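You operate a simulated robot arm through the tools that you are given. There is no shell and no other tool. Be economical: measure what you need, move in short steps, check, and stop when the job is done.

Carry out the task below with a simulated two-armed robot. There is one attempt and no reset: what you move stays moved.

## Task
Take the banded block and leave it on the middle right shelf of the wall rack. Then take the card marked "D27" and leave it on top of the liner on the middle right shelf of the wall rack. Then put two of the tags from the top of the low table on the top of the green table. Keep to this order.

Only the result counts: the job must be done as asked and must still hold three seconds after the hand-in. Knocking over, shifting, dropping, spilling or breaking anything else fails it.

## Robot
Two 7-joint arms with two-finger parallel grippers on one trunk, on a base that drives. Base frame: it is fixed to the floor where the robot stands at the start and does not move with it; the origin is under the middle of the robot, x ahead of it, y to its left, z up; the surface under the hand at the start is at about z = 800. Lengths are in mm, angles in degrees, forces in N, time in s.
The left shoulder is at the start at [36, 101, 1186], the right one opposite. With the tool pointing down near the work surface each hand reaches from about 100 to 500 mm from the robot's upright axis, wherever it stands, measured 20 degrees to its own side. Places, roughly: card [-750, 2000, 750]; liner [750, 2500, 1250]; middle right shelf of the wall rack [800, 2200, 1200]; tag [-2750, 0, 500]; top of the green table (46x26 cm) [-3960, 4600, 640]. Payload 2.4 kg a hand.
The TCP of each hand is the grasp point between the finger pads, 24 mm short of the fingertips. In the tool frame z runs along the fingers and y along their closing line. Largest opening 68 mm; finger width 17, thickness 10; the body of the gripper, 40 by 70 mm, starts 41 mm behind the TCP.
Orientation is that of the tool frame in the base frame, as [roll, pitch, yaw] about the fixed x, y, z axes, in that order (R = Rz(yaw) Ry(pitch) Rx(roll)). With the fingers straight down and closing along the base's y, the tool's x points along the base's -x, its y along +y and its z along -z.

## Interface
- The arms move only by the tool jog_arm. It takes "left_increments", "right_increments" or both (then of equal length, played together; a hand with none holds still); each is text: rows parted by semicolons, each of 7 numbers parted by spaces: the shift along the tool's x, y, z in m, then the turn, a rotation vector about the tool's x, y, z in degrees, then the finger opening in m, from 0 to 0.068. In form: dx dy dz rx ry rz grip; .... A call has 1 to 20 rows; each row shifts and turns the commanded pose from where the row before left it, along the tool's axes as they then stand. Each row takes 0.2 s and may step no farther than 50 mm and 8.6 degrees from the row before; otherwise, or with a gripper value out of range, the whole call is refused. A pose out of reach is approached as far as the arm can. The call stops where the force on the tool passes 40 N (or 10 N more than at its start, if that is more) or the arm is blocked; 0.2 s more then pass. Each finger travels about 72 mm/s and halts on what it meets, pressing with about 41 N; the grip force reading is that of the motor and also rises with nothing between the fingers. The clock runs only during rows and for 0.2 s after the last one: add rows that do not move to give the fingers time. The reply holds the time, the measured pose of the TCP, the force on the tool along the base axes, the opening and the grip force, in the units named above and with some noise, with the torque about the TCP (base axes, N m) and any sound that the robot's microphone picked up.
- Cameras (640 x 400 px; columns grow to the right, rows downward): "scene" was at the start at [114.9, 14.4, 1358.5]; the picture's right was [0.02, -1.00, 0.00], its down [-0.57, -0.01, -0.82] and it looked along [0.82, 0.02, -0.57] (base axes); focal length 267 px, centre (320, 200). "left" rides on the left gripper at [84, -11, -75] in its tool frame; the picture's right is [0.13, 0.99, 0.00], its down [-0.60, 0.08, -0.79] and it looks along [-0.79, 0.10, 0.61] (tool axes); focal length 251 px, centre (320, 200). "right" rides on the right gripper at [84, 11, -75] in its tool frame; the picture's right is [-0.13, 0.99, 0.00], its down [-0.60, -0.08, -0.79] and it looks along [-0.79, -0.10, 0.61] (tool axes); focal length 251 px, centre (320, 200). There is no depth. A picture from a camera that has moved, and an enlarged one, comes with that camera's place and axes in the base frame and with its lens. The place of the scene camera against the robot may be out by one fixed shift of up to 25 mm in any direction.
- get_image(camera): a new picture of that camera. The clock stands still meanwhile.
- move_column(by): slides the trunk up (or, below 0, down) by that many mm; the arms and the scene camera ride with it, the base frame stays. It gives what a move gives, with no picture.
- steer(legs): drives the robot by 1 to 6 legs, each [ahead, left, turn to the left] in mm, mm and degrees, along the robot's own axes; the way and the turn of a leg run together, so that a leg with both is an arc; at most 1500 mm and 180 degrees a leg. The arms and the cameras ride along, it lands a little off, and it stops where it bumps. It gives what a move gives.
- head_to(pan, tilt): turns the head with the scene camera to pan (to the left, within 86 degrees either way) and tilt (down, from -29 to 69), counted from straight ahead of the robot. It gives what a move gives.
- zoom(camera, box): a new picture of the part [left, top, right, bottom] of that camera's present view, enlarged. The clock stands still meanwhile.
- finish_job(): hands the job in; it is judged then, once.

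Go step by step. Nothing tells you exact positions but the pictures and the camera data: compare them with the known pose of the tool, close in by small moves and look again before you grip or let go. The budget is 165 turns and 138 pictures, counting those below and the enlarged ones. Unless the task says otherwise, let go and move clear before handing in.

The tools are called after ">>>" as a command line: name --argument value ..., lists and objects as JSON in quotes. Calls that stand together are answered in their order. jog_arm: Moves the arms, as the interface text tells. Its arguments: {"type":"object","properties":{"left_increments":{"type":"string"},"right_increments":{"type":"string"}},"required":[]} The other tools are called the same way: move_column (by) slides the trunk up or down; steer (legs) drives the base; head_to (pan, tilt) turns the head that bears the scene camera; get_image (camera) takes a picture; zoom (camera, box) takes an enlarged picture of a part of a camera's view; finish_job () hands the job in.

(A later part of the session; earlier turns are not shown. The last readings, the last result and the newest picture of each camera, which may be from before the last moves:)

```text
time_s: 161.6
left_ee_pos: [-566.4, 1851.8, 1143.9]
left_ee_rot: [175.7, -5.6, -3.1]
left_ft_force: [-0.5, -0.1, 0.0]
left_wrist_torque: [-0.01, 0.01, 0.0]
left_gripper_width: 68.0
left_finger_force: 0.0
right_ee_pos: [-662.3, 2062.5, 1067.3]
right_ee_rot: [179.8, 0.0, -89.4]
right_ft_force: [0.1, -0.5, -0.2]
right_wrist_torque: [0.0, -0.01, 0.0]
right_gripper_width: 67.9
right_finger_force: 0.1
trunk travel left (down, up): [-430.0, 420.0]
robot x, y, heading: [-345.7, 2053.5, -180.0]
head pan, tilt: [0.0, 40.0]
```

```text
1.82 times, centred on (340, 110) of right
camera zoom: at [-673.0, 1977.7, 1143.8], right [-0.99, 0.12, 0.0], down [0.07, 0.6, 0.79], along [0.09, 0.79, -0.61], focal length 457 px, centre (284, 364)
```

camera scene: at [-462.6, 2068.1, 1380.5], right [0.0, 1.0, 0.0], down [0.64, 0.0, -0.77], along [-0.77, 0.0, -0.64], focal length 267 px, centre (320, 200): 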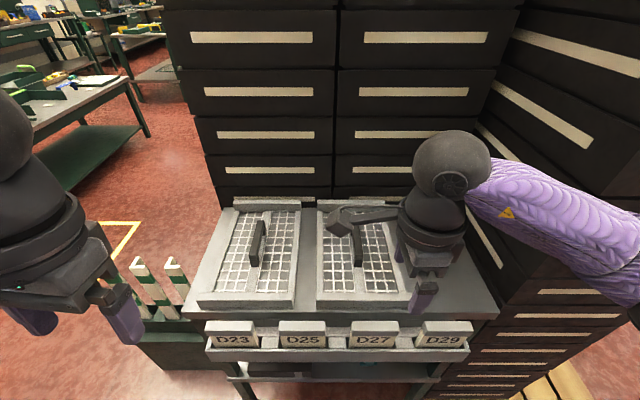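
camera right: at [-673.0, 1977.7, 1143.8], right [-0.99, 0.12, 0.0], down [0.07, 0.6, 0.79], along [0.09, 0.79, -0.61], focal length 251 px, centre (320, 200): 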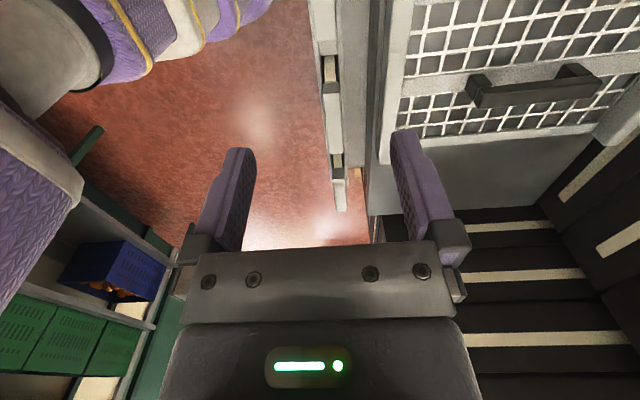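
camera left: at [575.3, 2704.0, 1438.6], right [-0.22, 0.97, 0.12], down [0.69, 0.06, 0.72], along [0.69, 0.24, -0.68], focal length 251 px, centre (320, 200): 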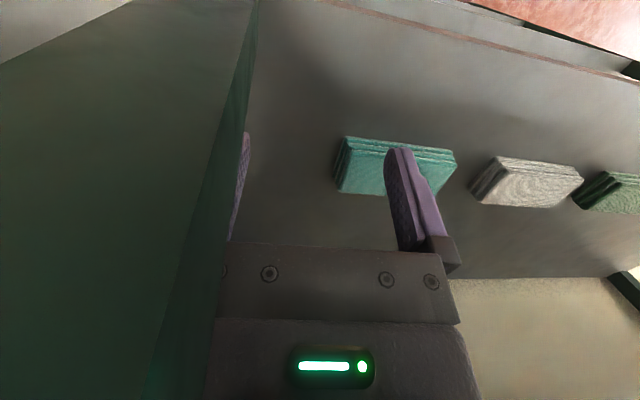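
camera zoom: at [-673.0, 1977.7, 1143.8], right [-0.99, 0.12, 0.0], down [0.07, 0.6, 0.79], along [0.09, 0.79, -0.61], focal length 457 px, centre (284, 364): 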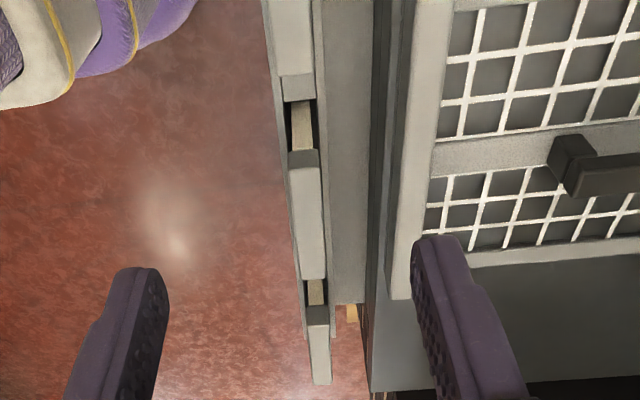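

The D27 bar lies along y at about [-668, 2152, 897], thin enough to pinch, with a gap of some 30 mm behind it. I move above it with a narrower opening and look again.

>>> jog_arm --right_increments "-0.03 0.0016 0.03 0 0 0 0.04; -0.03 0.0016 0.03 0 0 0 0.036; -0.0295 0.0016 0.03 0 0 0 0.036; 0 0 0.01 0 0 0 0.036; 0 0 0 0 0 0 0.036; 0 0 0 0 0 0 0.036"

>>> get_image --camera "right"

>>> zoom --camera "scene" --box '[320, 240, 460, 360]'

```text
time_s: 163.0
left_ee_pos: [-566.6, 1851.9, 1143.7]
left_ee_rot: [175.6, -5.8, -3.0]
left_ft_force: [0.3, 0.5, 0.6]
left_wrist_torque: [-0.02, 0.02, -0.01]
left_gripper_width: 67.8
left_finger_force: 0.0
right_ee_pos: [-667.6, 2151.9, 967.9]
right_ee_rot: [179.9, 0.0, -89.4]
right_ft_force: [-0.4, -0.7, -0.3]
right_wrist_torque: [0.01, -0.02, 0.0]
right_gripper_width: 36.0
right_finger_force: 0.1
trunk travel left (down, up): [-430.0, 420.0]
robot x, y, heading: [-346.4, 2054.6, -179.6]
head pan, tilt: [0.0, 40.0]
```

```text
73 pictures are left
camera right: at [-679.3, 2067.4, 1043.6], right [-0.99, 0.12, 0.0], down [0.07, 0.6, 0.79], along [0.09, 0.79, -0.61], focal length 251 px, centre (320, 200)
```

right: 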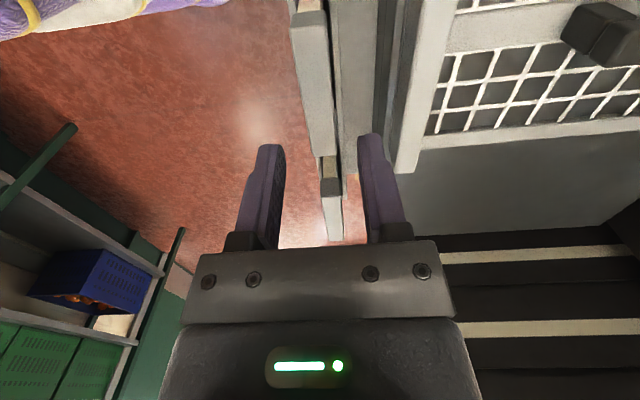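

```text
3.33 times, centred on (390, 300) of scene
camera zoom: at [-462.6, 2068.1, 1380.5], right [0.0, 1.0, 0.0], down [0.64, 0.0, -0.77], along [-0.77, 0.0, -0.64], focal length 891 px, centre (87, -133)
```

zoom: 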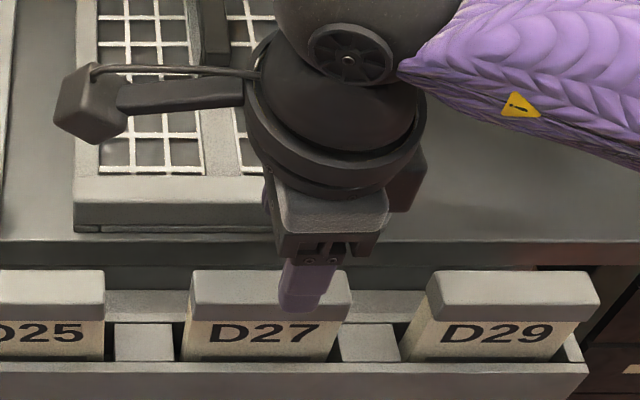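

The bar sits centred between the fingers in x; in y I correct by −8 mm. I descend slowly around the bar.

>>> jog_arm --right_increments "0.008 0 0.02 0 0 0 0.034; 0 0 0.02 0 0 0 0.034; 0 0 0.012 0 0 0 0.034; 0 0 0 0 0 0 0.034"

>>> get_image --camera "right"

>>> zoom --camera "scene" --box '[320, 260, 440, 360]'

```text
time_s: 164.0
left_ee_pos: [-566.0, 1851.8, 1145.1]
left_ee_rot: [175.7, -5.7, -3.2]
left_ft_force: [-0.2, 0.7, 0.5]
left_wrist_torque: [-0.02, -0.02, -0.02]
left_gripper_width: 67.9
left_finger_force: 0.1
right_ee_pos: [-669.1, 2144.8, 916.0]
right_ee_rot: [180.0, 0.0, -89.4]
right_ft_force: [-0.6, 0.0, 0.0]
right_wrist_torque: [-0.01, 0.04, 0.0]
right_gripper_width: 34.2
right_finger_force: 0.0
trunk travel left (down, up): [-430.0, 420.0]
robot x, y, heading: [-345.8, 2057.3, -179.8]
head pan, tilt: [0.0, 40.0]
```

```text
71 pictures are left
camera right: at [-679.1, 2059.1, 991.1], right [-0.99, 0.12, 0.0], down [0.07, 0.6, 0.79], along [0.09, 0.79, -0.61], focal length 251 px, centre (320, 200)
```

right: 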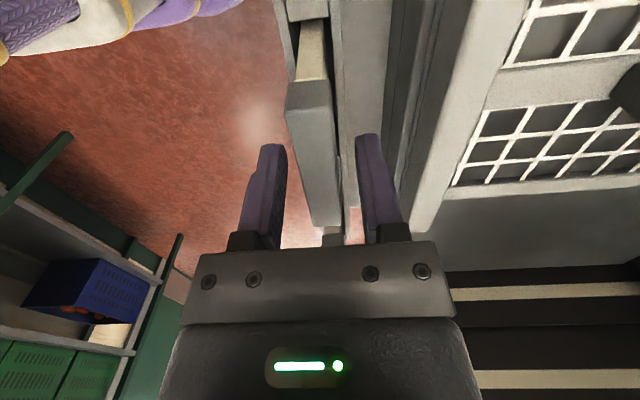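

```text
4.00 times, centred on (380, 310) of scene
camera zoom: at [-462.6, 2068.0, 1380.5], right [0.0, 1.0, 0.0], down [0.64, 0.0, -0.77], along [-0.77, 0.0, -0.64], focal length 1069 px, centre (80, -240)
```

zoom: 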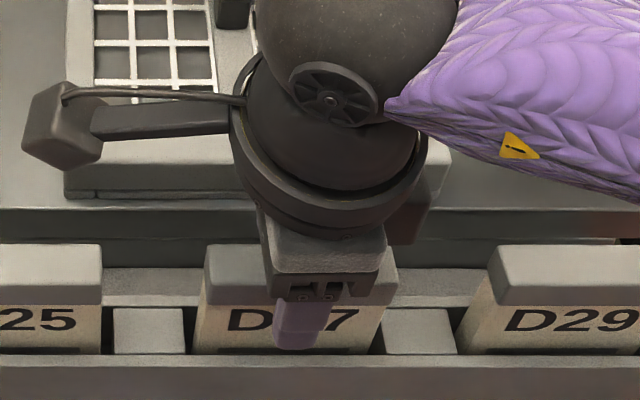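

The bar is centred between the fingers. I go down the last 18 mm and close.

>>> jog_arm --right_increments "0 0 0.01 0 0 0 0.034; 0 0 0.008 0 0 0 0.034; 0 0 0 0 0 0 0.034; 0 0 0 0 0 0 0.02; 0 0 0 0 0 0 0.004; 0 0 0 0 0 0 0.004; 0 0 0 0 0 0 0.004"

>>> get_image --camera "right"

```text
time_s: 165.6
left_ee_pos: [-567.5, 1852.3, 1143.6]
left_ee_rot: [175.6, -5.8, -3.1]
left_ft_force: [-0.8, 0.5, 0.8]
left_wrist_torque: [-0.02, -0.01, 0.01]
left_gripper_width: 67.8
left_finger_force: 0.1
right_ee_pos: [-668.5, 2144.2, 899.0]
right_ee_rot: [179.9, 0.1, -89.4]
right_ft_force: [0.0, 0.0, -0.2]
right_wrist_torque: [-0.01, -0.03, -0.02]
right_gripper_width: 17.5
right_finger_force: 35.7
trunk travel left (down, up): [-430.0, 420.0]
robot x, y, heading: [-344.3, 2057.3, -180.1]
head pan, tilt: [0.0, 40.0]
```

```text
69 pictures are left
camera right: at [-678.7, 2059.2, 973.8], right [-0.99, 0.12, 0.0], down [0.07, 0.6, 0.79], along [0.09, 0.79, -0.61], focal length 251 px, centre (320, 200)
```

right: 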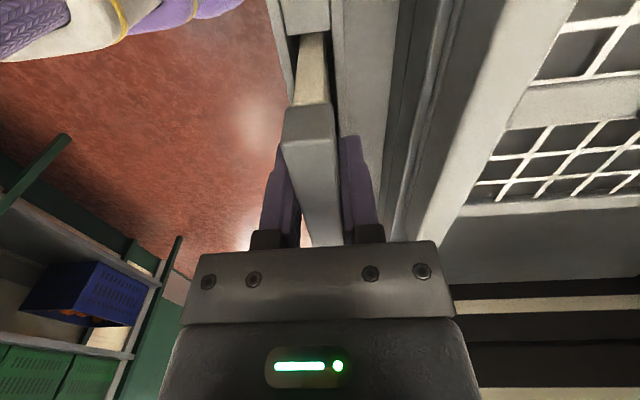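

The bar is held at 17.5 mm. I lift the card out of the rail, slowly first.

>>> jog_arm --right_increments "0 0 -0.008 0 0 0 0.004; 0 0 -0.012 0 0 0 0.004; 0 0 -0.015 0 0 0 0.004; 0 0 -0.02 0 0 0 0.004; 0 0 -0.03 0 0 0 0.004; 0 0 -0.04 0 0 0 0.004; 0 0 -0.04 0 0 0 0.004; 0 0 0 0 0 0 0.004"

>>> get_image --camera "scene"

>>> get_image --camera "right"

```text
time_s: 167.4
left_ee_pos: [-566.9, 1851.3, 1145.3]
left_ee_rot: [175.7, -5.7, -3.1]
left_ft_force: [-0.1, -0.4, 0.5]
left_wrist_torque: [0.02, 0.01, 0.0]
left_gripper_width: 67.9
left_finger_force: 0.1
right_ee_pos: [-669.5, 2143.9, 1066.0]
right_ee_rot: [179.9, 0.1, -89.4]
right_ft_force: [0.4, -0.7, -0.3]
right_wrist_torque: [-0.04, 0.0, 0.0]
right_gripper_width: 17.8
right_finger_force: 35.4
trunk travel left (down, up): [-430.0, 420.0]
robot x, y, heading: [-344.3, 2058.0, -179.9]
head pan, tilt: [0.0, 40.0]
```

```text
68 pictures are left
camera scene: at [-462.6, 2068.1, 1380.4], right [0.0, 1.0, 0.0], down [0.64, 0.0, -0.77], along [-0.77, 0.0, -0.64], focal length 267 px, centre (320, 200)
```

scene: 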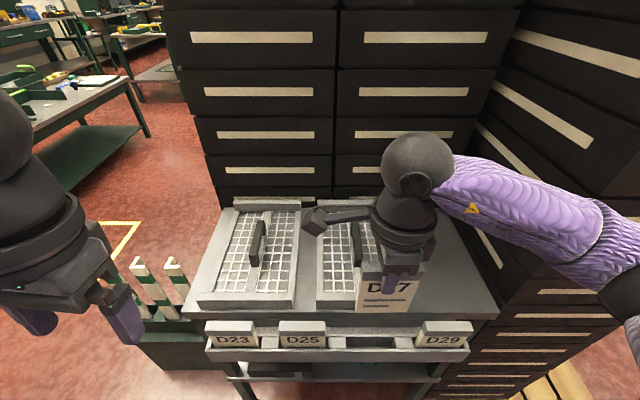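

```text
67 pictures are left
camera right: at [-678.9, 2059.4, 1140.9], right [-0.99, 0.12, 0.0], down [0.07, 0.6, 0.79], along [0.09, 0.79, -0.61], focal length 251 px, centre (320, 200)
```

right: 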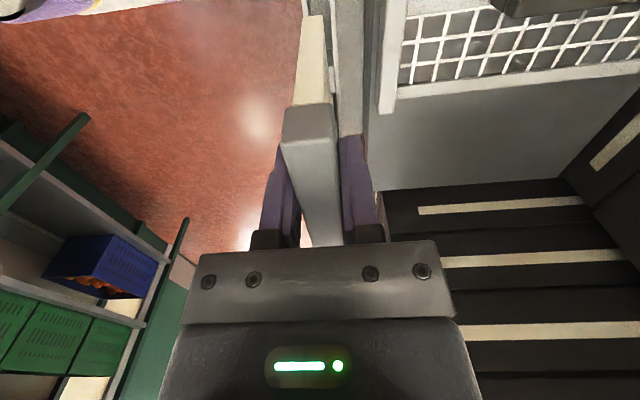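

D27 is out, hanging about 126 mm below the grasp point. I back away, tuck the left arm further, turn to the rack and raise the trunk.

>>> steer --legs '[[-350, 0, 0], [0, -250, -180]]'

>>> move_column --by 270

>>> jog_arm --left_increments "0.03 0 0.03 0 0 0 0.068; 0.03 0 0.03 0 0 0 0.068; 0.03 0 0.03 0 0 0 0.068; 0 0 0.02 0 0 0 0.068; 0 0 0 0 0 0 0.068"

>>> get_image --camera "scene"

```text
time_s: 177.0
left_ee_pos: [385.8, 2257.6, 1144.2]
left_ee_rot: [175.6, -5.7, 176.4]
left_ft_force: [0.0, -0.5, 0.9]
left_wrist_torque: [0.0, -0.01, -0.01]
left_gripper_width: 67.9
left_finger_force: 0.1
right_ee_pos: [485.0, 1964.9, 1064.8]
right_ee_rot: [179.9, 0.1, 90.1]
right_ft_force: [0.2, -0.1, -0.7]
right_wrist_torque: [0.01, -0.01, 0.01]
right_gripper_width: 17.7
right_finger_force: 35.8
trunk travel left (down, up): [-430.0, 420.0]
robot x, y, heading: [162.3, 2056.4, -0.6]
head pan, tilt: [0.0, 40.0]
cut short: leg 2
```

```text
time_s: 179.8
left_ee_pos: [384.2, 2258.4, 1414.6]
left_ee_rot: [175.6, -5.7, 176.4]
left_ft_force: [-0.3, 0.5, -0.4]
left_wrist_torque: [-0.01, 0.01, -0.01]
left_gripper_width: 68.0
left_finger_force: 0.1
right_ee_pos: [486.1, 1964.2, 1334.7]
right_ee_rot: [-180.0, 0.1, 90.1]
right_ft_force: [-0.1, -0.6, -0.7]
right_wrist_torque: [0.01, 0.0, -0.01]
right_gripper_width: 17.8
right_finger_force: 36.3
trunk travel left (down, up): [-700.0, 149.0]
robot x, y, heading: [161.6, 2055.5, -0.7]
head pan, tilt: [0.0, 40.0]
```

```text
time_s: 181.0
left_ee_pos: [352.2, 2291.4, 1325.8]
left_ee_rot: [175.7, -5.7, 176.3]
left_ft_force: [0.0, 0.0, -0.9]
left_wrist_torque: [0.01, -0.04, 0.01]
left_gripper_width: 68.2
left_finger_force: 0.0
left hand out of reach, approached as far as the arm can: row 2, 3
right_ee_pos: [484.6, 1964.2, 1335.8]
right_ee_rot: [179.8, -0.1, 90.1]
right_ft_force: [-0.3, 0.3, 0.0]
right_wrist_torque: [0.03, -0.02, -0.02]
right_gripper_width: 17.3
right_finger_force: 36.5
trunk travel left (down, up): [-700.0, 149.0]
robot x, y, heading: [160.1, 2056.0, -0.7]
head pan, tilt: [0.0, 40.0]
```

```text
66 pictures are left
camera scene: at [253.3, 2068.7, 1651.1], right [-0.01, -1.0, 0.0], down [-0.64, 0.01, -0.77], along [0.77, -0.01, -0.64], focal length 267 px, centre (320, 200)
```

scene: 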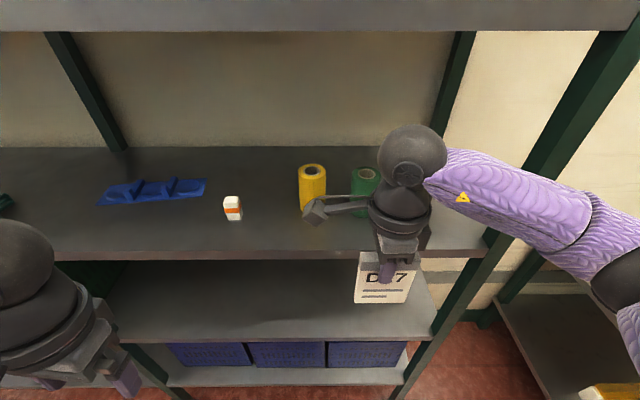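

All is in place on the shelf. I strafe left to line up with the liner, then tilt the tool forward so the card comes near level.

>>> steer --legs '[[-40, 0, 0.7], [0, 487, 0]]'

>>> jog_arm --right_increments "0 0 0 -8.5 0 0 0.004; 0 0 0 -8.5 0 0 0.004; 0 0 0 -8.5 0 0 0.004; 0 0 0 -8.5 0 0 0.004; 0 0 0 -8.5 0 0 0.004; 0 0 0 -8.5 0 0 0.004; 0 0 0 -8.5 0 0 0.004; 0 0 0 -8.5 0 0 0.004; 0 0 0 0 0 0 0.004; 0 0 0 0 0 0 0.004"

>>> get_image --camera "scene"

>>> get_image --camera "right"

```text
time_s: 184.3
left_ee_pos: [305.5, 2781.6, 1326.1]
left_ee_rot: [175.7, -5.8, 177.4]
left_ft_force: [0.1, 0.1, 0.2]
left_wrist_torque: [0.0, -0.01, -0.02]
left_gripper_width: 67.9
left_finger_force: 0.0
right_ee_pos: [443.7, 2458.4, 1335.2]
right_ee_rot: [179.9, 0.1, 91.0]
right_ft_force: [-0.6, 0.4, -0.4]
right_wrist_torque: [-0.02, -0.02, 0.0]
right_gripper_width: 17.5
right_finger_force: 36.2
trunk travel left (down, up): [-700.0, 149.0]
robot x, y, heading: [118.1, 2543.6, 0.2]
head pan, tilt: [0.0, 40.0]
```

```text
time_s: 186.5
left_ee_pos: [306.1, 2781.8, 1325.6]
left_ee_rot: [175.9, -5.8, 177.3]
left_ft_force: [0.5, 0.5, 0.5]
left_wrist_torque: [-0.02, 0.0, -0.01]
left_gripper_width: 67.9
left_finger_force: 0.0
right_ee_pos: [444.8, 2466.7, 1332.5]
right_ee_rot: [111.9, 0.1, 91.0]
right_ft_force: [0.8, 0.4, -0.7]
right_wrist_torque: [0.0, 0.03, 0.0]
right_gripper_width: 17.3
right_finger_force: 36.0
right hand out of reach, approached as far as the arm can: row 7
trunk travel left (down, up): [-700.0, 149.0]
robot x, y, heading: [120.9, 2543.7, 0.5]
head pan, tilt: [0.0, 40.0]
```

```text
65 pictures are left
camera scene: at [210.4, 2558.5, 1651.1], right [0.01, -1.0, 0.0], down [-0.64, -0.01, -0.77], along [0.77, 0.01, -0.64], focal length 267 px, centre (320, 200)
```

scene: 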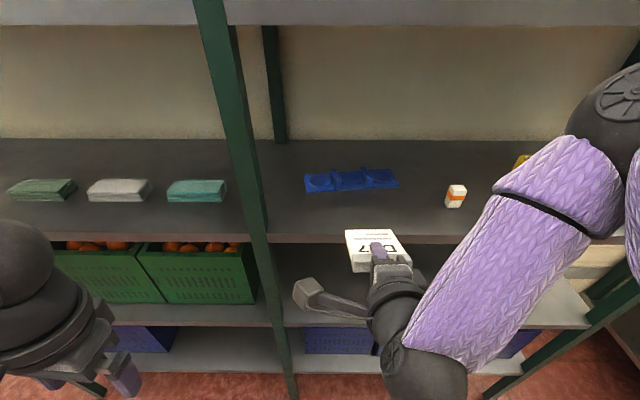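

```text
64 pictures are left
camera right: at [378.3, 2548.7, 1371.5], right [0.37, -0.12, 0.92], down [-0.75, -0.62, 0.22], along [0.54, -0.78, -0.32], focal length 251 px, centre (320, 200)
```

right: 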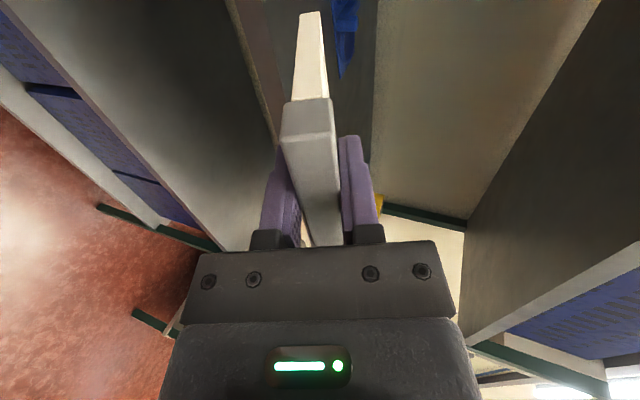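

The card now points forward, tilted 22° down, and the liner is centred near [795, 2465]. I extend straight forward over the shelf in stages.

>>> jog_arm --right_increments "0 0.0141 0.0348 0 0 0 0.004; 0 0.0141 0.0348 0 0 0 0.004; 0 0.0141 0.0348 0 0 0 0.004; 0 0.0141 0.0348 0 0 0 0.004; 0 0 0 0 0 0 0.004; 0 0 0 0 0 0 0.004"

>>> get_image --camera "scene"

```text
time_s: 187.9
left_ee_pos: [306.9, 2781.7, 1324.9]
left_ee_rot: [175.6, -5.7, 177.4]
left_ft_force: [0.0, 0.3, 0.0]
left_wrist_torque: [-0.04, 0.01, 0.04]
left_gripper_width: 67.9
left_finger_force: 0.2
right_ee_pos: [597.1, 2466.9, 1332.4]
right_ee_rot: [112.0, 0.0, 91.0]
right_ft_force: [-0.8, -0.5, -1.6]
right_wrist_torque: [0.01, 0.05, -0.01]
right_gripper_width: 17.6
right_finger_force: 35.6
trunk travel left (down, up): [-700.0, 149.0]
robot x, y, heading: [114.7, 2544.2, 0.3]
head pan, tilt: [0.0, 40.0]
```

```text
63 pictures are left
camera scene: at [211.0, 2557.0, 1651.0], right [0.01, -1.0, 0.0], down [-0.64, -0.01, -0.77], along [0.77, 0.01, -0.64], focal length 267 px, centre (320, 200)
```

scene: 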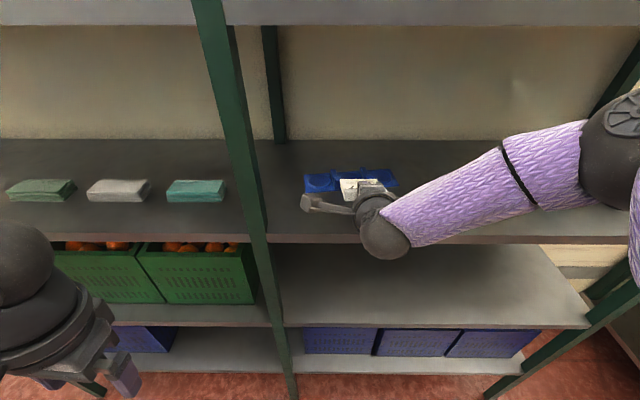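

The path is clear, with the forearm well above the block. I extend another 110 mm and inspect.

>>> jog_arm --right_increments "0 0.0141 0.0348 0 0 0 0.004; 0 0.0141 0.0348 0 0 0 0.004; 0 0.0135 0.0335 0 0 0 0.004; 0 0 0 0 0 0 0.004; 0 0 0 0 0 0 0.004"

>>> zoom --camera "scene" --box '[280, 130, 440, 250]'

>>> get_image --camera "right"

```text
time_s: 189.1
left_ee_pos: [307.2, 2781.5, 1325.1]
left_ee_rot: [175.7, -5.8, 177.4]
left_ft_force: [-0.2, -0.4, -1.1]
left_wrist_torque: [0.02, 0.0, 0.0]
left_gripper_width: 68.1
left_finger_force: 0.1
right_ee_pos: [708.3, 2469.4, 1333.7]
right_ee_rot: [111.9, 0.0, 91.0]
right_ft_force: [0.2, -1.1, -0.3]
right_wrist_torque: [0.0, 0.02, -0.01]
right_gripper_width: 17.4
right_finger_force: 36.0
trunk travel left (down, up): [-700.0, 149.0]
robot x, y, heading: [120.4, 2543.4, 0.6]
head pan, tilt: [0.0, 40.0]
```

```text
3.33 times, centred on (360, 190) of scene
camera zoom: at [211.1, 2557.4, 1651.0], right [0.01, -1.0, 0.0], down [-0.64, -0.01, -0.77], along [0.77, 0.01, -0.64], focal length 891 px, centre (187, 233)
```

zoom: 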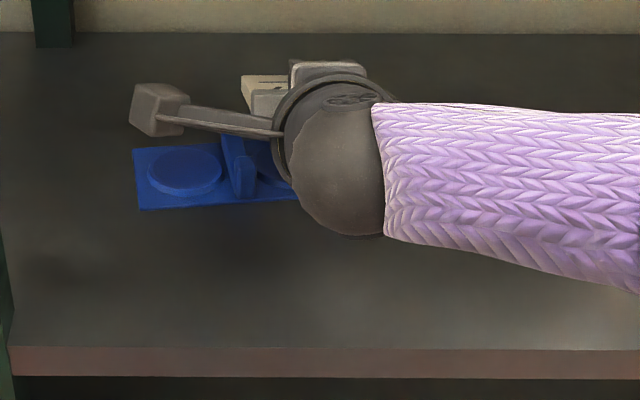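

```text
61 pictures are left
camera right: at [640.6, 2552.0, 1372.1], right [0.37, -0.12, 0.92], down [-0.75, -0.62, 0.22], along [0.54, -0.78, -0.32], focal length 251 px, centre (320, 200)
```

right: 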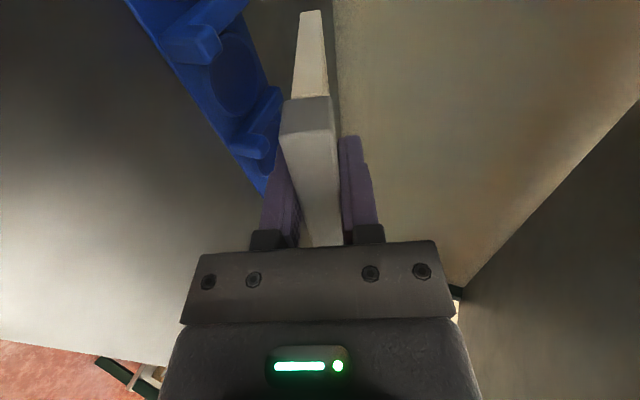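

The dividers' tall stubs stand at about [758, 2428] and [758, 2507], so a card centred at y ≈ 2467 rests on both. I go forward 57 mm and down 40 mm, then check.

>>> jog_arm --right_increments "0 0.0107 0.0264 0 0 0 0.004; 0 0.0107 0.0264 0 0 0 0.004; 0 -0.0185 0.0075 0 0 0 0.004; 0 -0.0185 0.0075 0 0 0 0.004; 0 0 0 0 0 0 0.004; 0 0 0 0 0 0 0.004"

>>> get_image --camera "right"

>>> zoom --camera "scene" --box '[280, 130, 440, 250]'

```text
time_s: 190.5
left_ee_pos: [306.6, 2780.5, 1325.4]
left_ee_rot: [175.8, -5.7, 177.4]
left_ft_force: [-0.1, -0.7, -0.6]
left_wrist_torque: [0.01, 0.04, 0.01]
left_gripper_width: 68.3
left_finger_force: 0.0
right_ee_pos: [733.5, 2460.5, 1293.9]
right_ee_rot: [112.0, 0.0, 91.0]
right_ft_force: [-0.3, 0.1, -0.5]
right_wrist_torque: [-0.02, 0.04, 0.01]
right_gripper_width: 17.4
right_finger_force: 35.5
right hand out of reach, approached as far as the arm can: row 2, 3, 4
trunk travel left (down, up): [-700.0, 149.0]
robot x, y, heading: [118.7, 2543.4, 0.5]
head pan, tilt: [0.0, 40.0]
```

```text
60 pictures are left
camera right: at [665.1, 2543.4, 1331.9], right [0.37, -0.12, 0.92], down [-0.75, -0.62, 0.22], along [0.54, -0.78, -0.32], focal length 251 px, centre (320, 200)
```

right: 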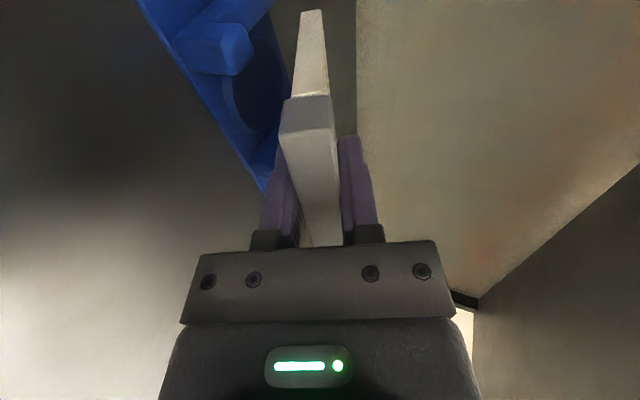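

```text
3.33 times, centred on (360, 190) of scene
camera zoom: at [210.7, 2557.0, 1651.1], right [0.01, -1.0, 0.0], down [-0.64, -0.01, -0.77], along [0.77, 0.01, -0.64], focal length 891 px, centre (187, 233)
```

zoom: 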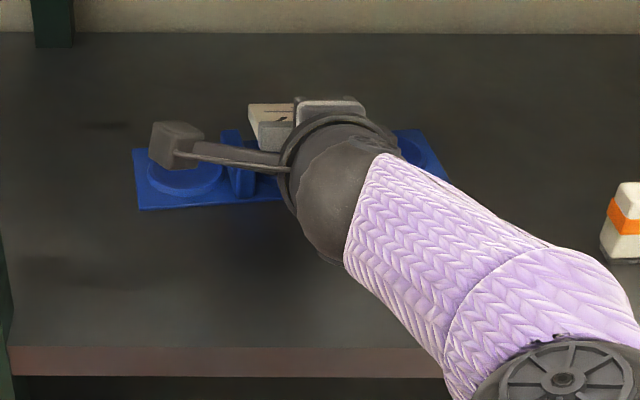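

The arm nears a joint limit and its elbow drops toward the shelf edge. I reverse those rows to the better arm shape; then I will use the base and trunk for the remaining travel.

>>> jog_arm --right_increments "0 0.0185 -0.0075 0 0 0 0.004; 0 0.0185 -0.0075 0 0 0 0.004; 0 -0.0107 -0.0264 0 0 0 0.004; 0 -0.0107 -0.0264 0 0 0 0.004; 0 0 0 0 0 0 0.004; 0 0 0 0 0 0 0.004"

>>> get_image --camera "scene"

```text
time_s: 191.9
left_ee_pos: [306.8, 2780.2, 1325.9]
left_ee_rot: [175.7, -5.9, 177.2]
left_ft_force: [0.4, 0.3, 0.4]
left_wrist_torque: [-0.02, -0.01, 0.01]
left_gripper_width: 68.0
left_finger_force: 0.1
right_ee_pos: [735.6, 2473.2, 1319.1]
right_ee_rot: [112.0, 0.1, 91.0]
right_ft_force: [0.2, -0.4, -0.7]
right_wrist_torque: [0.02, 0.05, 0.0]
right_gripper_width: 17.7
right_finger_force: 35.5
right hand out of reach, approached as far as the arm can: row 1, 2, 3, 4
trunk travel left (down, up): [-700.0, 149.0]
robot x, y, heading: [117.0, 2544.5, 0.6]
head pan, tilt: [0.0, 40.0]
```

```text
58 pictures are left
camera scene: at [210.8, 2557.2, 1651.1], right [0.01, -1.0, 0.0], down [-0.64, -0.01, -0.77], along [0.77, 0.01, -0.64], focal length 267 px, centre (320, 200)
```

scene: 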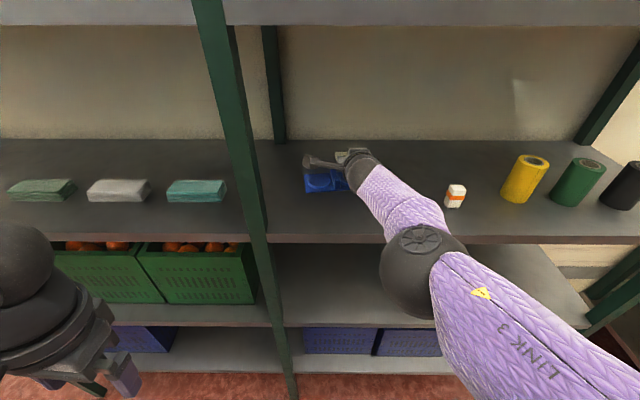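

The arm has settled in a compact, straight-ahead shape with the elbow in front of the shelf edge, and the card over the liner. I bring the command in line with the measured pose.

>>> jog_arm --right_increments "0.004 -0.0029 0.030 0 0 0 0.004; 0 0 0 0 0 0 0.004; 0 0 0 0 0 0 0.004"

>>> zoom --camera "scene" --box '[280, 120, 440, 240]'

>>> get_image --camera "right"

```text
time_s: 192.7
left_ee_pos: [306.3, 2781.1, 1324.9]
left_ee_rot: [175.7, -5.9, 177.3]
left_ft_force: [0.3, 0.3, 0.7]
left_wrist_torque: [0.01, 0.02, 0.03]
left_gripper_width: 68.1
left_finger_force: 0.1
right_ee_pos: [735.8, 2472.7, 1318.5]
right_ee_rot: [112.0, 0.1, 91.1]
right_ft_force: [0.2, 0.5, -1.1]
right_wrist_torque: [0.02, 0.05, -0.02]
right_gripper_width: 17.1
right_finger_force: 35.7
right hand out of reach, approached as far as the arm can: row 1
trunk travel left (down, up): [-700.0, 149.0]
robot x, y, heading: [118.8, 2543.1, 0.3]
head pan, tilt: [0.0, 40.0]
```

```text
3.33 times, centred on (360, 180) of scene
camera zoom: at [210.8, 2557.2, 1651.0], right [0.01, -1.0, 0.0], down [-0.64, -0.01, -0.77], along [0.77, 0.01, -0.64], focal length 891 px, centre (187, 267)
```

zoom: 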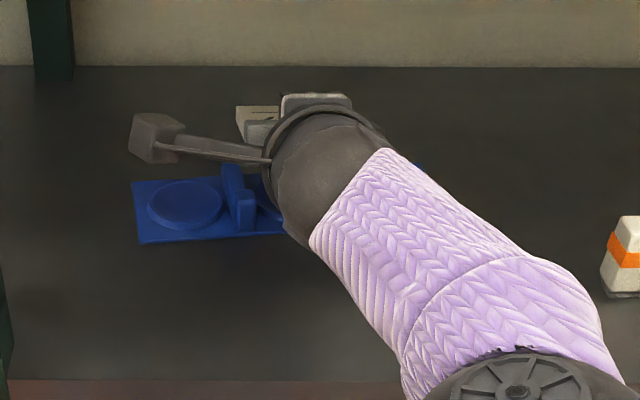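

```text
56 pictures are left
camera right: at [668.2, 2554.5, 1357.8], right [0.37, -0.12, 0.92], down [-0.75, -0.62, 0.22], along [0.54, -0.78, -0.32], focal length 251 px, centre (320, 200)
```

right: 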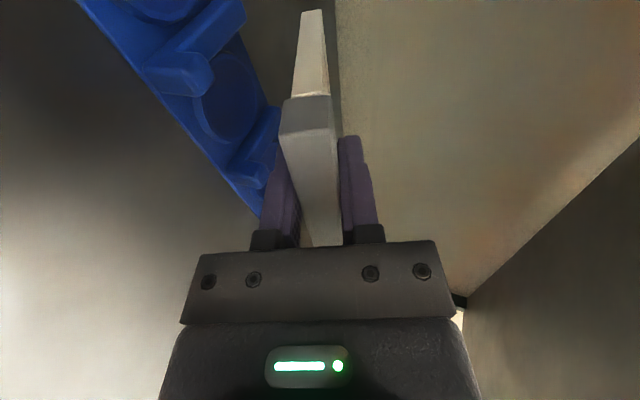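

The card is centred over the liner in y. I drive 22 mm forward and lower by the trunk.

>>> steer --legs '[[22, 0, 0]]'

>>> move_column --by -40

>>> get_image --camera "scene"

>>> get_image --camera "right"

```text
time_s: 193.5
left_ee_pos: [327.8, 2781.7, 1324.0]
left_ee_rot: [175.7, -5.9, 177.4]
left_ft_force: [0.1, -0.2, 0.6]
left_wrist_torque: [-0.02, 0.03, 0.01]
left_gripper_width: 68.1
left_finger_force: 0.1
right_ee_pos: [759.6, 2472.6, 1319.3]
right_ee_rot: [112.0, 0.1, 90.9]
right_ft_force: [0.2, 0.6, -0.1]
right_wrist_torque: [0.01, 0.06, -0.02]
right_gripper_width: 17.0
right_finger_force: 36.0
trunk travel left (down, up): [-700.0, 149.0]
robot x, y, heading: [139.0, 2541.6, 0.3]
head pan, tilt: [0.0, 40.0]
```

```text
time_s: 194.3
left_ee_pos: [329.0, 2781.8, 1285.6]
left_ee_rot: [175.6, -5.8, 177.3]
left_ft_force: [-0.3, 0.2, -0.5]
left_wrist_torque: [0.0, 0.03, -0.01]
left_gripper_width: 68.1
left_finger_force: 0.1
right_ee_pos: [758.8, 2473.2, 1279.6]
right_ee_rot: [111.9, 0.1, 91.0]
right_ft_force: [0.0, -0.5, -0.4]
right_wrist_torque: [-0.02, 0.05, -0.03]
right_gripper_width: 17.0
right_finger_force: 35.6
trunk travel left (down, up): [-660.0, 190.0]
robot x, y, heading: [143.2, 2541.3, 0.4]
head pan, tilt: [0.0, 40.0]
```

```text
55 pictures are left
camera scene: at [233.0, 2557.3, 1611.1], right [0.01, -1.0, 0.0], down [-0.64, -0.01, -0.77], along [0.77, 0.01, -0.64], focal length 267 px, centre (320, 200)
```

scene: 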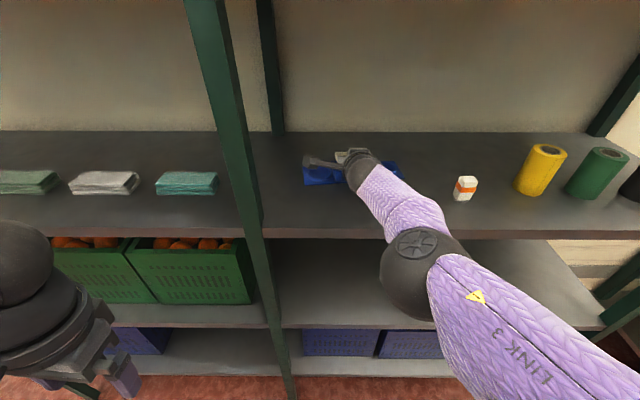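

```text
54 pictures are left
camera right: at [690.3, 2554.8, 1317.9], right [0.37, -0.12, 0.92], down [-0.75, -0.62, 0.22], along [0.54, -0.78, -0.32], focal length 251 px, centre (320, 200)
```

right: 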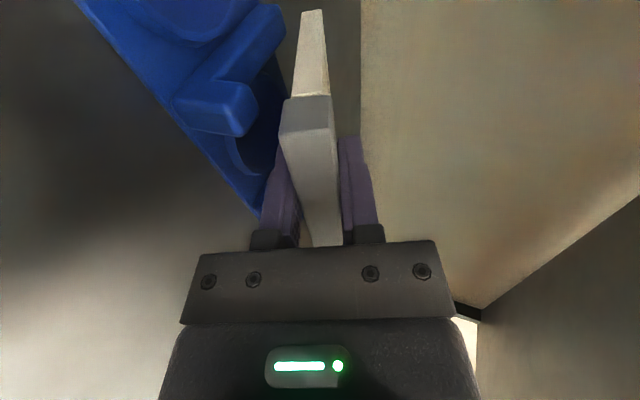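

The stub tops are about 12 mm below the bar. I lower with the trunk in small steps, watching the force.

>>> move_column --by -8

>>> move_column --by -4

```text
time_s: 194.9
left_ee_pos: [328.0, 2782.4, 1277.9]
left_ee_rot: [175.6, -5.8, 177.4]
left_ft_force: [-0.3, -0.7, -0.2]
left_wrist_torque: [-0.02, 0.02, 0.02]
left_gripper_width: 68.0
left_finger_force: 0.0
right_ee_pos: [757.7, 2472.3, 1272.3]
right_ee_rot: [111.9, 0.2, 91.0]
right_ft_force: [0.9, -0.4, 9.6]
right_wrist_torque: [-0.4, -0.79, 0.04]
right_gripper_width: 17.8
right_finger_force: 36.5
trunk travel left (down, up): [-652.0, 198.0]
robot x, y, heading: [141.3, 2543.5, 0.5]
head pan, tilt: [0.0, 40.0]
```

```text
time_s: 195.4
left_ee_pos: [326.3, 2781.7, 1274.2]
left_ee_rot: [175.6, -5.8, 177.4]
left_ft_force: [0.8, -0.2, -0.3]
left_wrist_torque: [-0.01, -0.02, 0.03]
left_gripper_width: 68.1
left_finger_force: 0.1
right_ee_pos: [757.6, 2471.9, 1269.3]
right_ee_rot: [112.0, 0.1, 90.9]
right_ft_force: [-0.2, 0.0, 11.2]
right_wrist_torque: [-0.47, -0.95, 0.04]
right_gripper_width: 18.6
right_finger_force: 36.4
trunk travel left (down, up): [-648.0, 202.0]
robot x, y, heading: [137.7, 2544.9, 0.3]
head pan, tilt: [0.0, 40.0]
```

The card touches the liner's rear divider with the bar a few mm above the stubs. I open the fingers just enough to release.

>>> jog_arm --right_increments "0 0 0 0 0 0 0.022; 0 0 0 0 0 0 0.028; 0 0 0 0 0 0 0.034; 0 0 0 0 0 0 0.036; 0 0 0 0 0 0 0.036"

>>> get_image --camera "right"

>>> zoom --camera "scene" --box '[280, 110, 440, 230]'

```text
time_s: 196.7
left_ee_pos: [328.7, 2782.0, 1273.7]
left_ee_rot: [175.7, -5.8, 177.3]
left_ft_force: [-0.4, 0.4, 0.0]
left_wrist_torque: [-0.04, 0.01, -0.02]
left_gripper_width: 68.0
left_finger_force: 0.0
right_ee_pos: [758.8, 2471.8, 1267.4]
right_ee_rot: [112.0, 0.0, 91.0]
right_ft_force: [-0.4, -0.4, -0.8]
right_wrist_torque: [0.02, 0.0, 0.0]
right_gripper_width: 35.9
right_finger_force: 0.1
trunk travel left (down, up): [-648.0, 202.0]
robot x, y, heading: [141.6, 2544.0, 0.3]
head pan, tilt: [0.0, 40.0]
```

```text
53 pictures are left
camera right: at [690.6, 2554.8, 1305.8], right [0.37, -0.12, 0.92], down [-0.75, -0.62, 0.22], along [0.54, -0.78, -0.32], focal length 251 px, centre (320, 200)
```

right: 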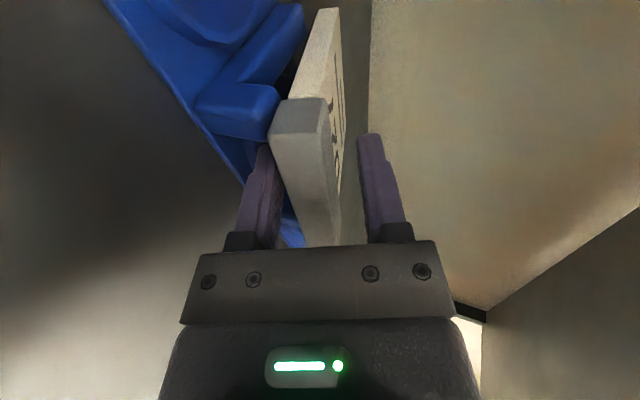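

```text
3.33 times, centred on (360, 170) of scene
camera zoom: at [233.5, 2557.4, 1599.1], right [0.01, -1.0, 0.0], down [-0.64, -0.01, -0.77], along [0.77, 0.01, -0.64], focal length 891 px, centre (187, 300)
```

zoom: 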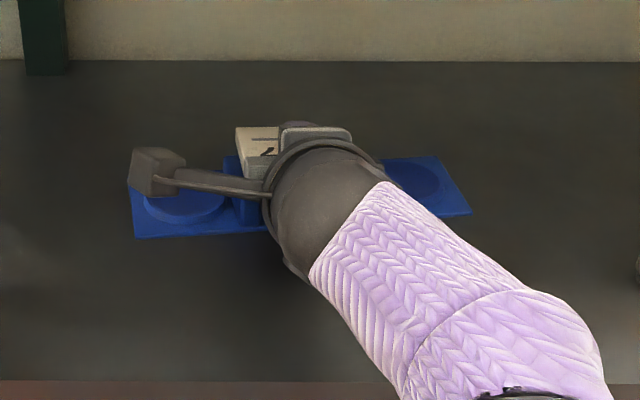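

The card rests on the liner's dividers and the fingers are free of load. I withdraw straight back with the base.

>>> steer --legs '[[-60, 0, 0]]'

>>> get_image --camera "right"

>>> steer --legs '[[-200, 0, 0]]'

>>> get_image --camera "scene"

>>> zoom --camera "scene" --box '[290, 100, 470, 220]'

```text
time_s: 197.6
left_ee_pos: [267.7, 2780.2, 1274.1]
left_ee_rot: [175.7, -5.7, 177.3]
left_ft_force: [0.1, 0.6, -0.6]
left_wrist_torque: [-0.01, -0.02, -0.02]
left_gripper_width: 67.9
left_finger_force: 0.0
right_ee_pos: [696.3, 2471.4, 1266.8]
right_ee_rot: [111.8, 0.1, 91.0]
right_ft_force: [0.1, -0.3, 0.0]
right_wrist_torque: [0.01, 0.0, 0.03]
right_gripper_width: 35.8
right_finger_force: 0.1
trunk travel left (down, up): [-648.0, 202.0]
robot x, y, heading: [80.9, 2540.7, 0.6]
head pan, tilt: [0.0, 40.0]
```

```text
51 pictures are left
camera right: at [629.3, 2554.0, 1306.4], right [0.37, -0.12, 0.92], down [-0.76, -0.62, 0.22], along [0.54, -0.78, -0.32], focal length 251 px, centre (320, 200)
```

right: 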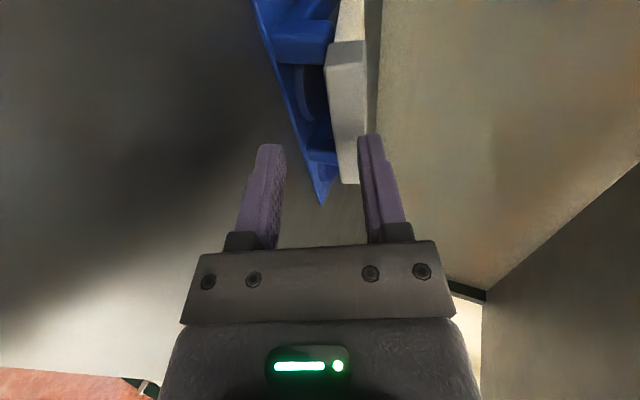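

```text
time_s: 199.2
left_ee_pos: [66.8, 2779.4, 1274.0]
left_ee_rot: [175.7, -5.8, 177.2]
left_ft_force: [-0.1, -0.3, 0.4]
left_wrist_torque: [0.01, 0.03, -0.01]
left_gripper_width: 67.8
left_finger_force: 0.1
right_ee_pos: [495.2, 2470.2, 1267.7]
right_ee_rot: [111.7, 0.0, 90.7]
right_ft_force: [-0.6, 0.4, 0.0]
right_wrist_torque: [0.0, -0.01, 0.02]
right_gripper_width: 35.9
right_finger_force: 0.0
trunk travel left (down, up): [-648.0, 202.0]
robot x, y, heading: [-117.9, 2539.3, 0.3]
head pan, tilt: [0.0, 40.0]
```

```text
50 pictures are left
camera scene: at [-29.7, 2555.4, 1599.1], right [0.01, -1.0, 0.0], down [-0.64, 0.0, -0.77], along [0.77, 0.0, -0.64], focal length 267 px, centre (320, 200)
```

scene: 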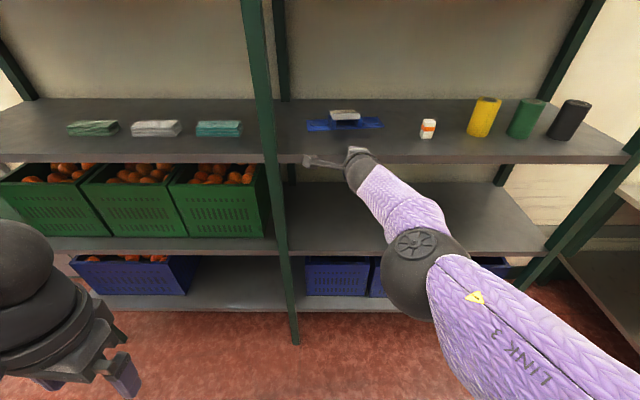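

```text
3.33 times, centred on (380, 160) of scene
camera zoom: at [-29.7, 2555.4, 1599.1], right [0.01, -1.0, 0.0], down [-0.64, 0.0, -0.77], along [0.77, 0.0, -0.64], focal length 891 px, centre (120, 333)
```

zoom: 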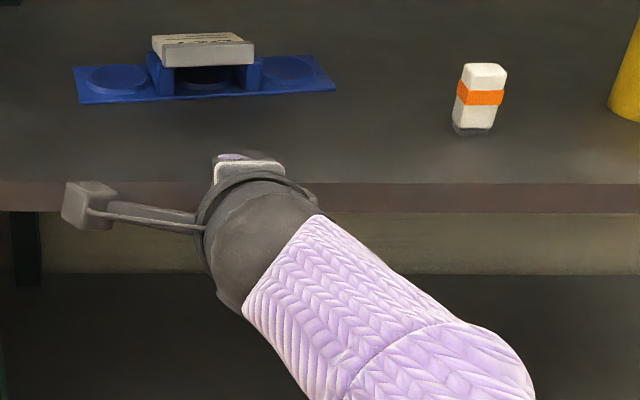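

The card lies flat across both liner dividers and the block stands upright; the rack is done. I fold the right arm back to its tool-down pose.

>>> jog_arm --right_increments "0 -0.015 -0.0371 0 0 0 0.036; 0 -0.015 -0.0371 0 0 0 0.036; 0 -0.015 -0.0371 0 0 0 0.05; 0 -0.015 -0.0371 0 0 0 0.068; 0 -0.015 -0.0371 0 0 0 0.068; 0 -0.015 -0.0371 0 0 0 0.068; 0 -0.01 -0.025 0 0 0 0.068; 0 0 0 8.5 0 0 0.068; 0 0 0 8.5 0 0 0.068; 0 0 0 8.5 0 0 0.068; 0 0 0 8.5 0 0 0.068; 0 0 0 8.5 0 0 0.068; 0 0 0 8.5 0 0 0.068; 0 0 0 8.5 0 0 0.068; 0 0 0 8.5 0 0 0.068; 0 0 0 0 0 0 0.068; 0 0 0 0 0 0 0.068"

>>> get_image --camera "scene"

```text
time_s: 202.8
left_ee_pos: [67.4, 2779.5, 1274.3]
left_ee_rot: [175.7, -5.8, 177.2]
left_ft_force: [0.6, 0.4, -0.4]
left_wrist_torque: [0.0, 0.02, 0.03]
left_gripper_width: 68.1
left_finger_force: 0.0
right_ee_pos: [230.2, 2472.0, 1270.8]
right_ee_rot: [-180.0, -0.1, 90.8]
right_ft_force: [0.7, 1.5, -0.2]
right_wrist_torque: [-0.03, -0.02, 0.0]
right_gripper_width: 68.1
right_finger_force: 0.1
right hand out of reach, approached as far as the arm can: row 1, 4, 5
trunk travel left (down, up): [-648.0, 202.0]
robot x, y, heading: [-120.8, 2540.8, 0.3]
head pan, tilt: [0.0, 40.0]
```

```text
48 pictures are left
camera scene: at [-28.4, 2555.4, 1599.1], right [0.01, -1.0, 0.0], down [-0.64, 0.0, -0.77], along [0.77, 0.0, -0.64], focal length 267 px, centre (320, 200)
```

scene: 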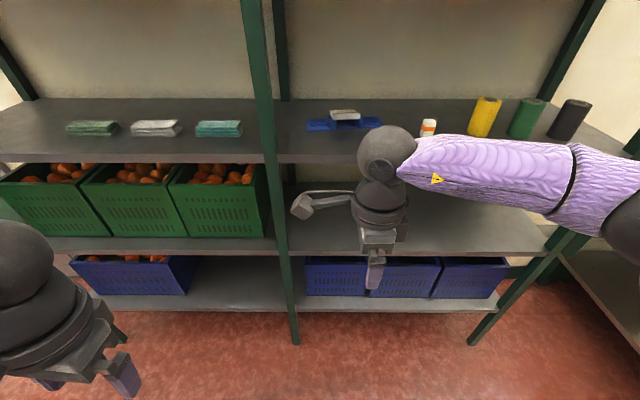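

Next come the tags. I turn away from the rack, drive down the aisle, then face the low table's direction and look.

>>> move_column --by -252

>>> steer --legs '[[-80, 0, 0], [0, 0, -90], [1500, 0, 0], [340, 0, 0], [0, 0, -90]]'

>>> head_to --pan 0 --tilt 20

>>> get_image --camera "scene"

```text
time_s: 205.4
left_ee_pos: [72.9, 2778.7, 1011.9]
left_ee_rot: [175.9, -8.8, 177.2]
left_ft_force: [0.8, 0.9, 0.2]
left_wrist_torque: [0.01, -0.01, -0.01]
left_gripper_width: 68.0
left_finger_force: 0.1
right_ee_pos: [228.6, 2471.7, 1018.4]
right_ee_rot: [179.9, 0.0, 90.8]
right_ft_force: [0.0, -0.3, 0.0]
right_wrist_torque: [0.03, -0.03, 0.01]
right_gripper_width: 68.2
right_finger_force: 0.1
trunk travel left (down, up): [-396.0, 454.0]
robot x, y, heading: [-122.5, 2542.8, 0.0]
head pan, tilt: [0.0, 40.0]
```

```text
time_s: 223.0
left_ee_pos: [-361.3, 464.5, 1011.7]
left_ee_rot: [175.9, -8.9, -1.7]
left_ft_force: [-0.4, -0.2, 0.4]
left_wrist_torque: [-0.01, 0.0, 0.02]
left_gripper_width: 68.0
left_finger_force: 0.0
right_ee_pos: [-523.8, 768.1, 1017.9]
right_ee_rot: [180.0, 0.0, -88.0]
right_ft_force: [-0.1, 0.0, 0.4]
right_wrist_torque: [0.01, 0.0, -0.02]
right_gripper_width: 68.0
right_finger_force: 0.0
trunk travel left (down, up): [-396.0, 454.0]
robot x, y, heading: [-174.6, 704.5, -178.4]
head pan, tilt: [0.0, 40.0]
```

```text
time_s: 223.8
left_ee_pos: [-361.8, 464.0, 1012.0]
left_ee_rot: [175.9, -8.9, -1.7]
left_ft_force: [-0.2, 0.6, 0.3]
left_wrist_torque: [-0.03, 0.01, -0.02]
left_gripper_width: 68.3
left_finger_force: 0.0
right_ee_pos: [-524.5, 768.3, 1018.7]
right_ee_rot: [-180.0, 0.1, -88.0]
right_ft_force: [-0.4, 0.0, 1.0]
right_wrist_torque: [0.0, 0.02, 0.01]
right_gripper_width: 68.0
right_finger_force: 0.2
trunk travel left (down, up): [-396.0, 454.0]
robot x, y, heading: [-174.5, 703.4, -178.7]
head pan, tilt: [0.0, 20.0]
```

```text
47 pictures are left
camera scene: at [-303.3, 714.3, 1377.6], right [-0.03, 1.0, 0.0], down [0.34, 0.01, -0.94], along [-0.94, -0.02, -0.34], focal length 267 px, centre (320, 200)
```

scene: 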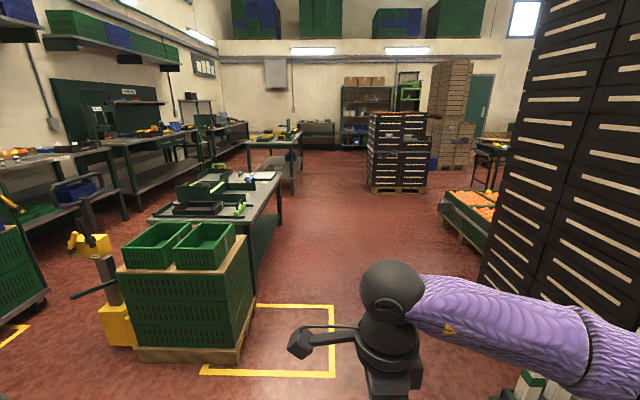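

The low table is behind the pallet of green crates, left of straight ahead, with a free floor on its right side. I drive along that side and look again.

>>> steer --legs '[[0, 180, 0], [0, -330, 0], [1500, 0, -1], [700, 0, 0]]'

>>> head_to --pan 50 --tilt 35

>>> get_image --camera "scene"

```text
time_s: 237.6
left_ee_pos: [-2568.8, 586.9, 1011.6]
left_ee_rot: [176.0, -8.9, -2.8]
left_ft_force: [0.9, -0.5, 0.1]
left_wrist_torque: [0.02, 0.0, -0.01]
left_gripper_width: 67.7
left_finger_force: 0.1
right_ee_pos: [-2724.7, 896.1, 1019.6]
right_ee_rot: [180.0, 0.1, -89.1]
right_ft_force: [-1.1, 0.0, 0.6]
right_wrist_torque: [-0.01, -0.01, 0.02]
right_gripper_width: 68.1
right_finger_force: 0.1
trunk travel left (down, up): [-396.0, 454.0]
robot x, y, heading: [-2372.7, 827.9, -179.4]
head pan, tilt: [0.0, 20.0]
```

```text
time_s: 238.7
left_ee_pos: [-2568.8, 586.4, 1012.1]
left_ee_rot: [176.0, -8.9, -2.8]
left_ft_force: [-0.4, -0.9, 0.4]
left_wrist_torque: [-0.02, 0.03, 0.02]
left_gripper_width: 68.0
left_finger_force: 0.1
right_ee_pos: [-2724.7, 895.6, 1018.4]
right_ee_rot: [180.0, 0.1, -89.1]
right_ft_force: [0.5, 0.0, 0.5]
right_wrist_torque: [-0.01, 0.01, -0.03]
right_gripper_width: 68.2
right_finger_force: 0.2
trunk travel left (down, up): [-396.0, 454.0]
robot x, y, heading: [-2376.8, 824.1, -179.5]
head pan, tilt: [50.0, 35.0]
```

```text
46 pictures are left
camera scene: at [-2468.4, 769.0, 1353.8], right [-0.77, 0.64, 0.0], down [0.37, 0.44, -0.82], along [-0.52, -0.63, -0.57], focal length 267 px, centre (320, 200)
```

scene: 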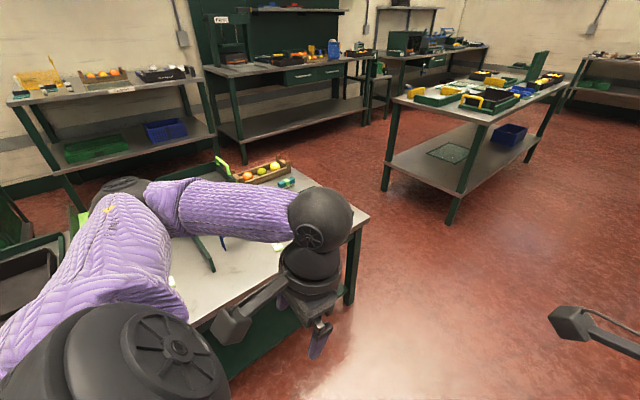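

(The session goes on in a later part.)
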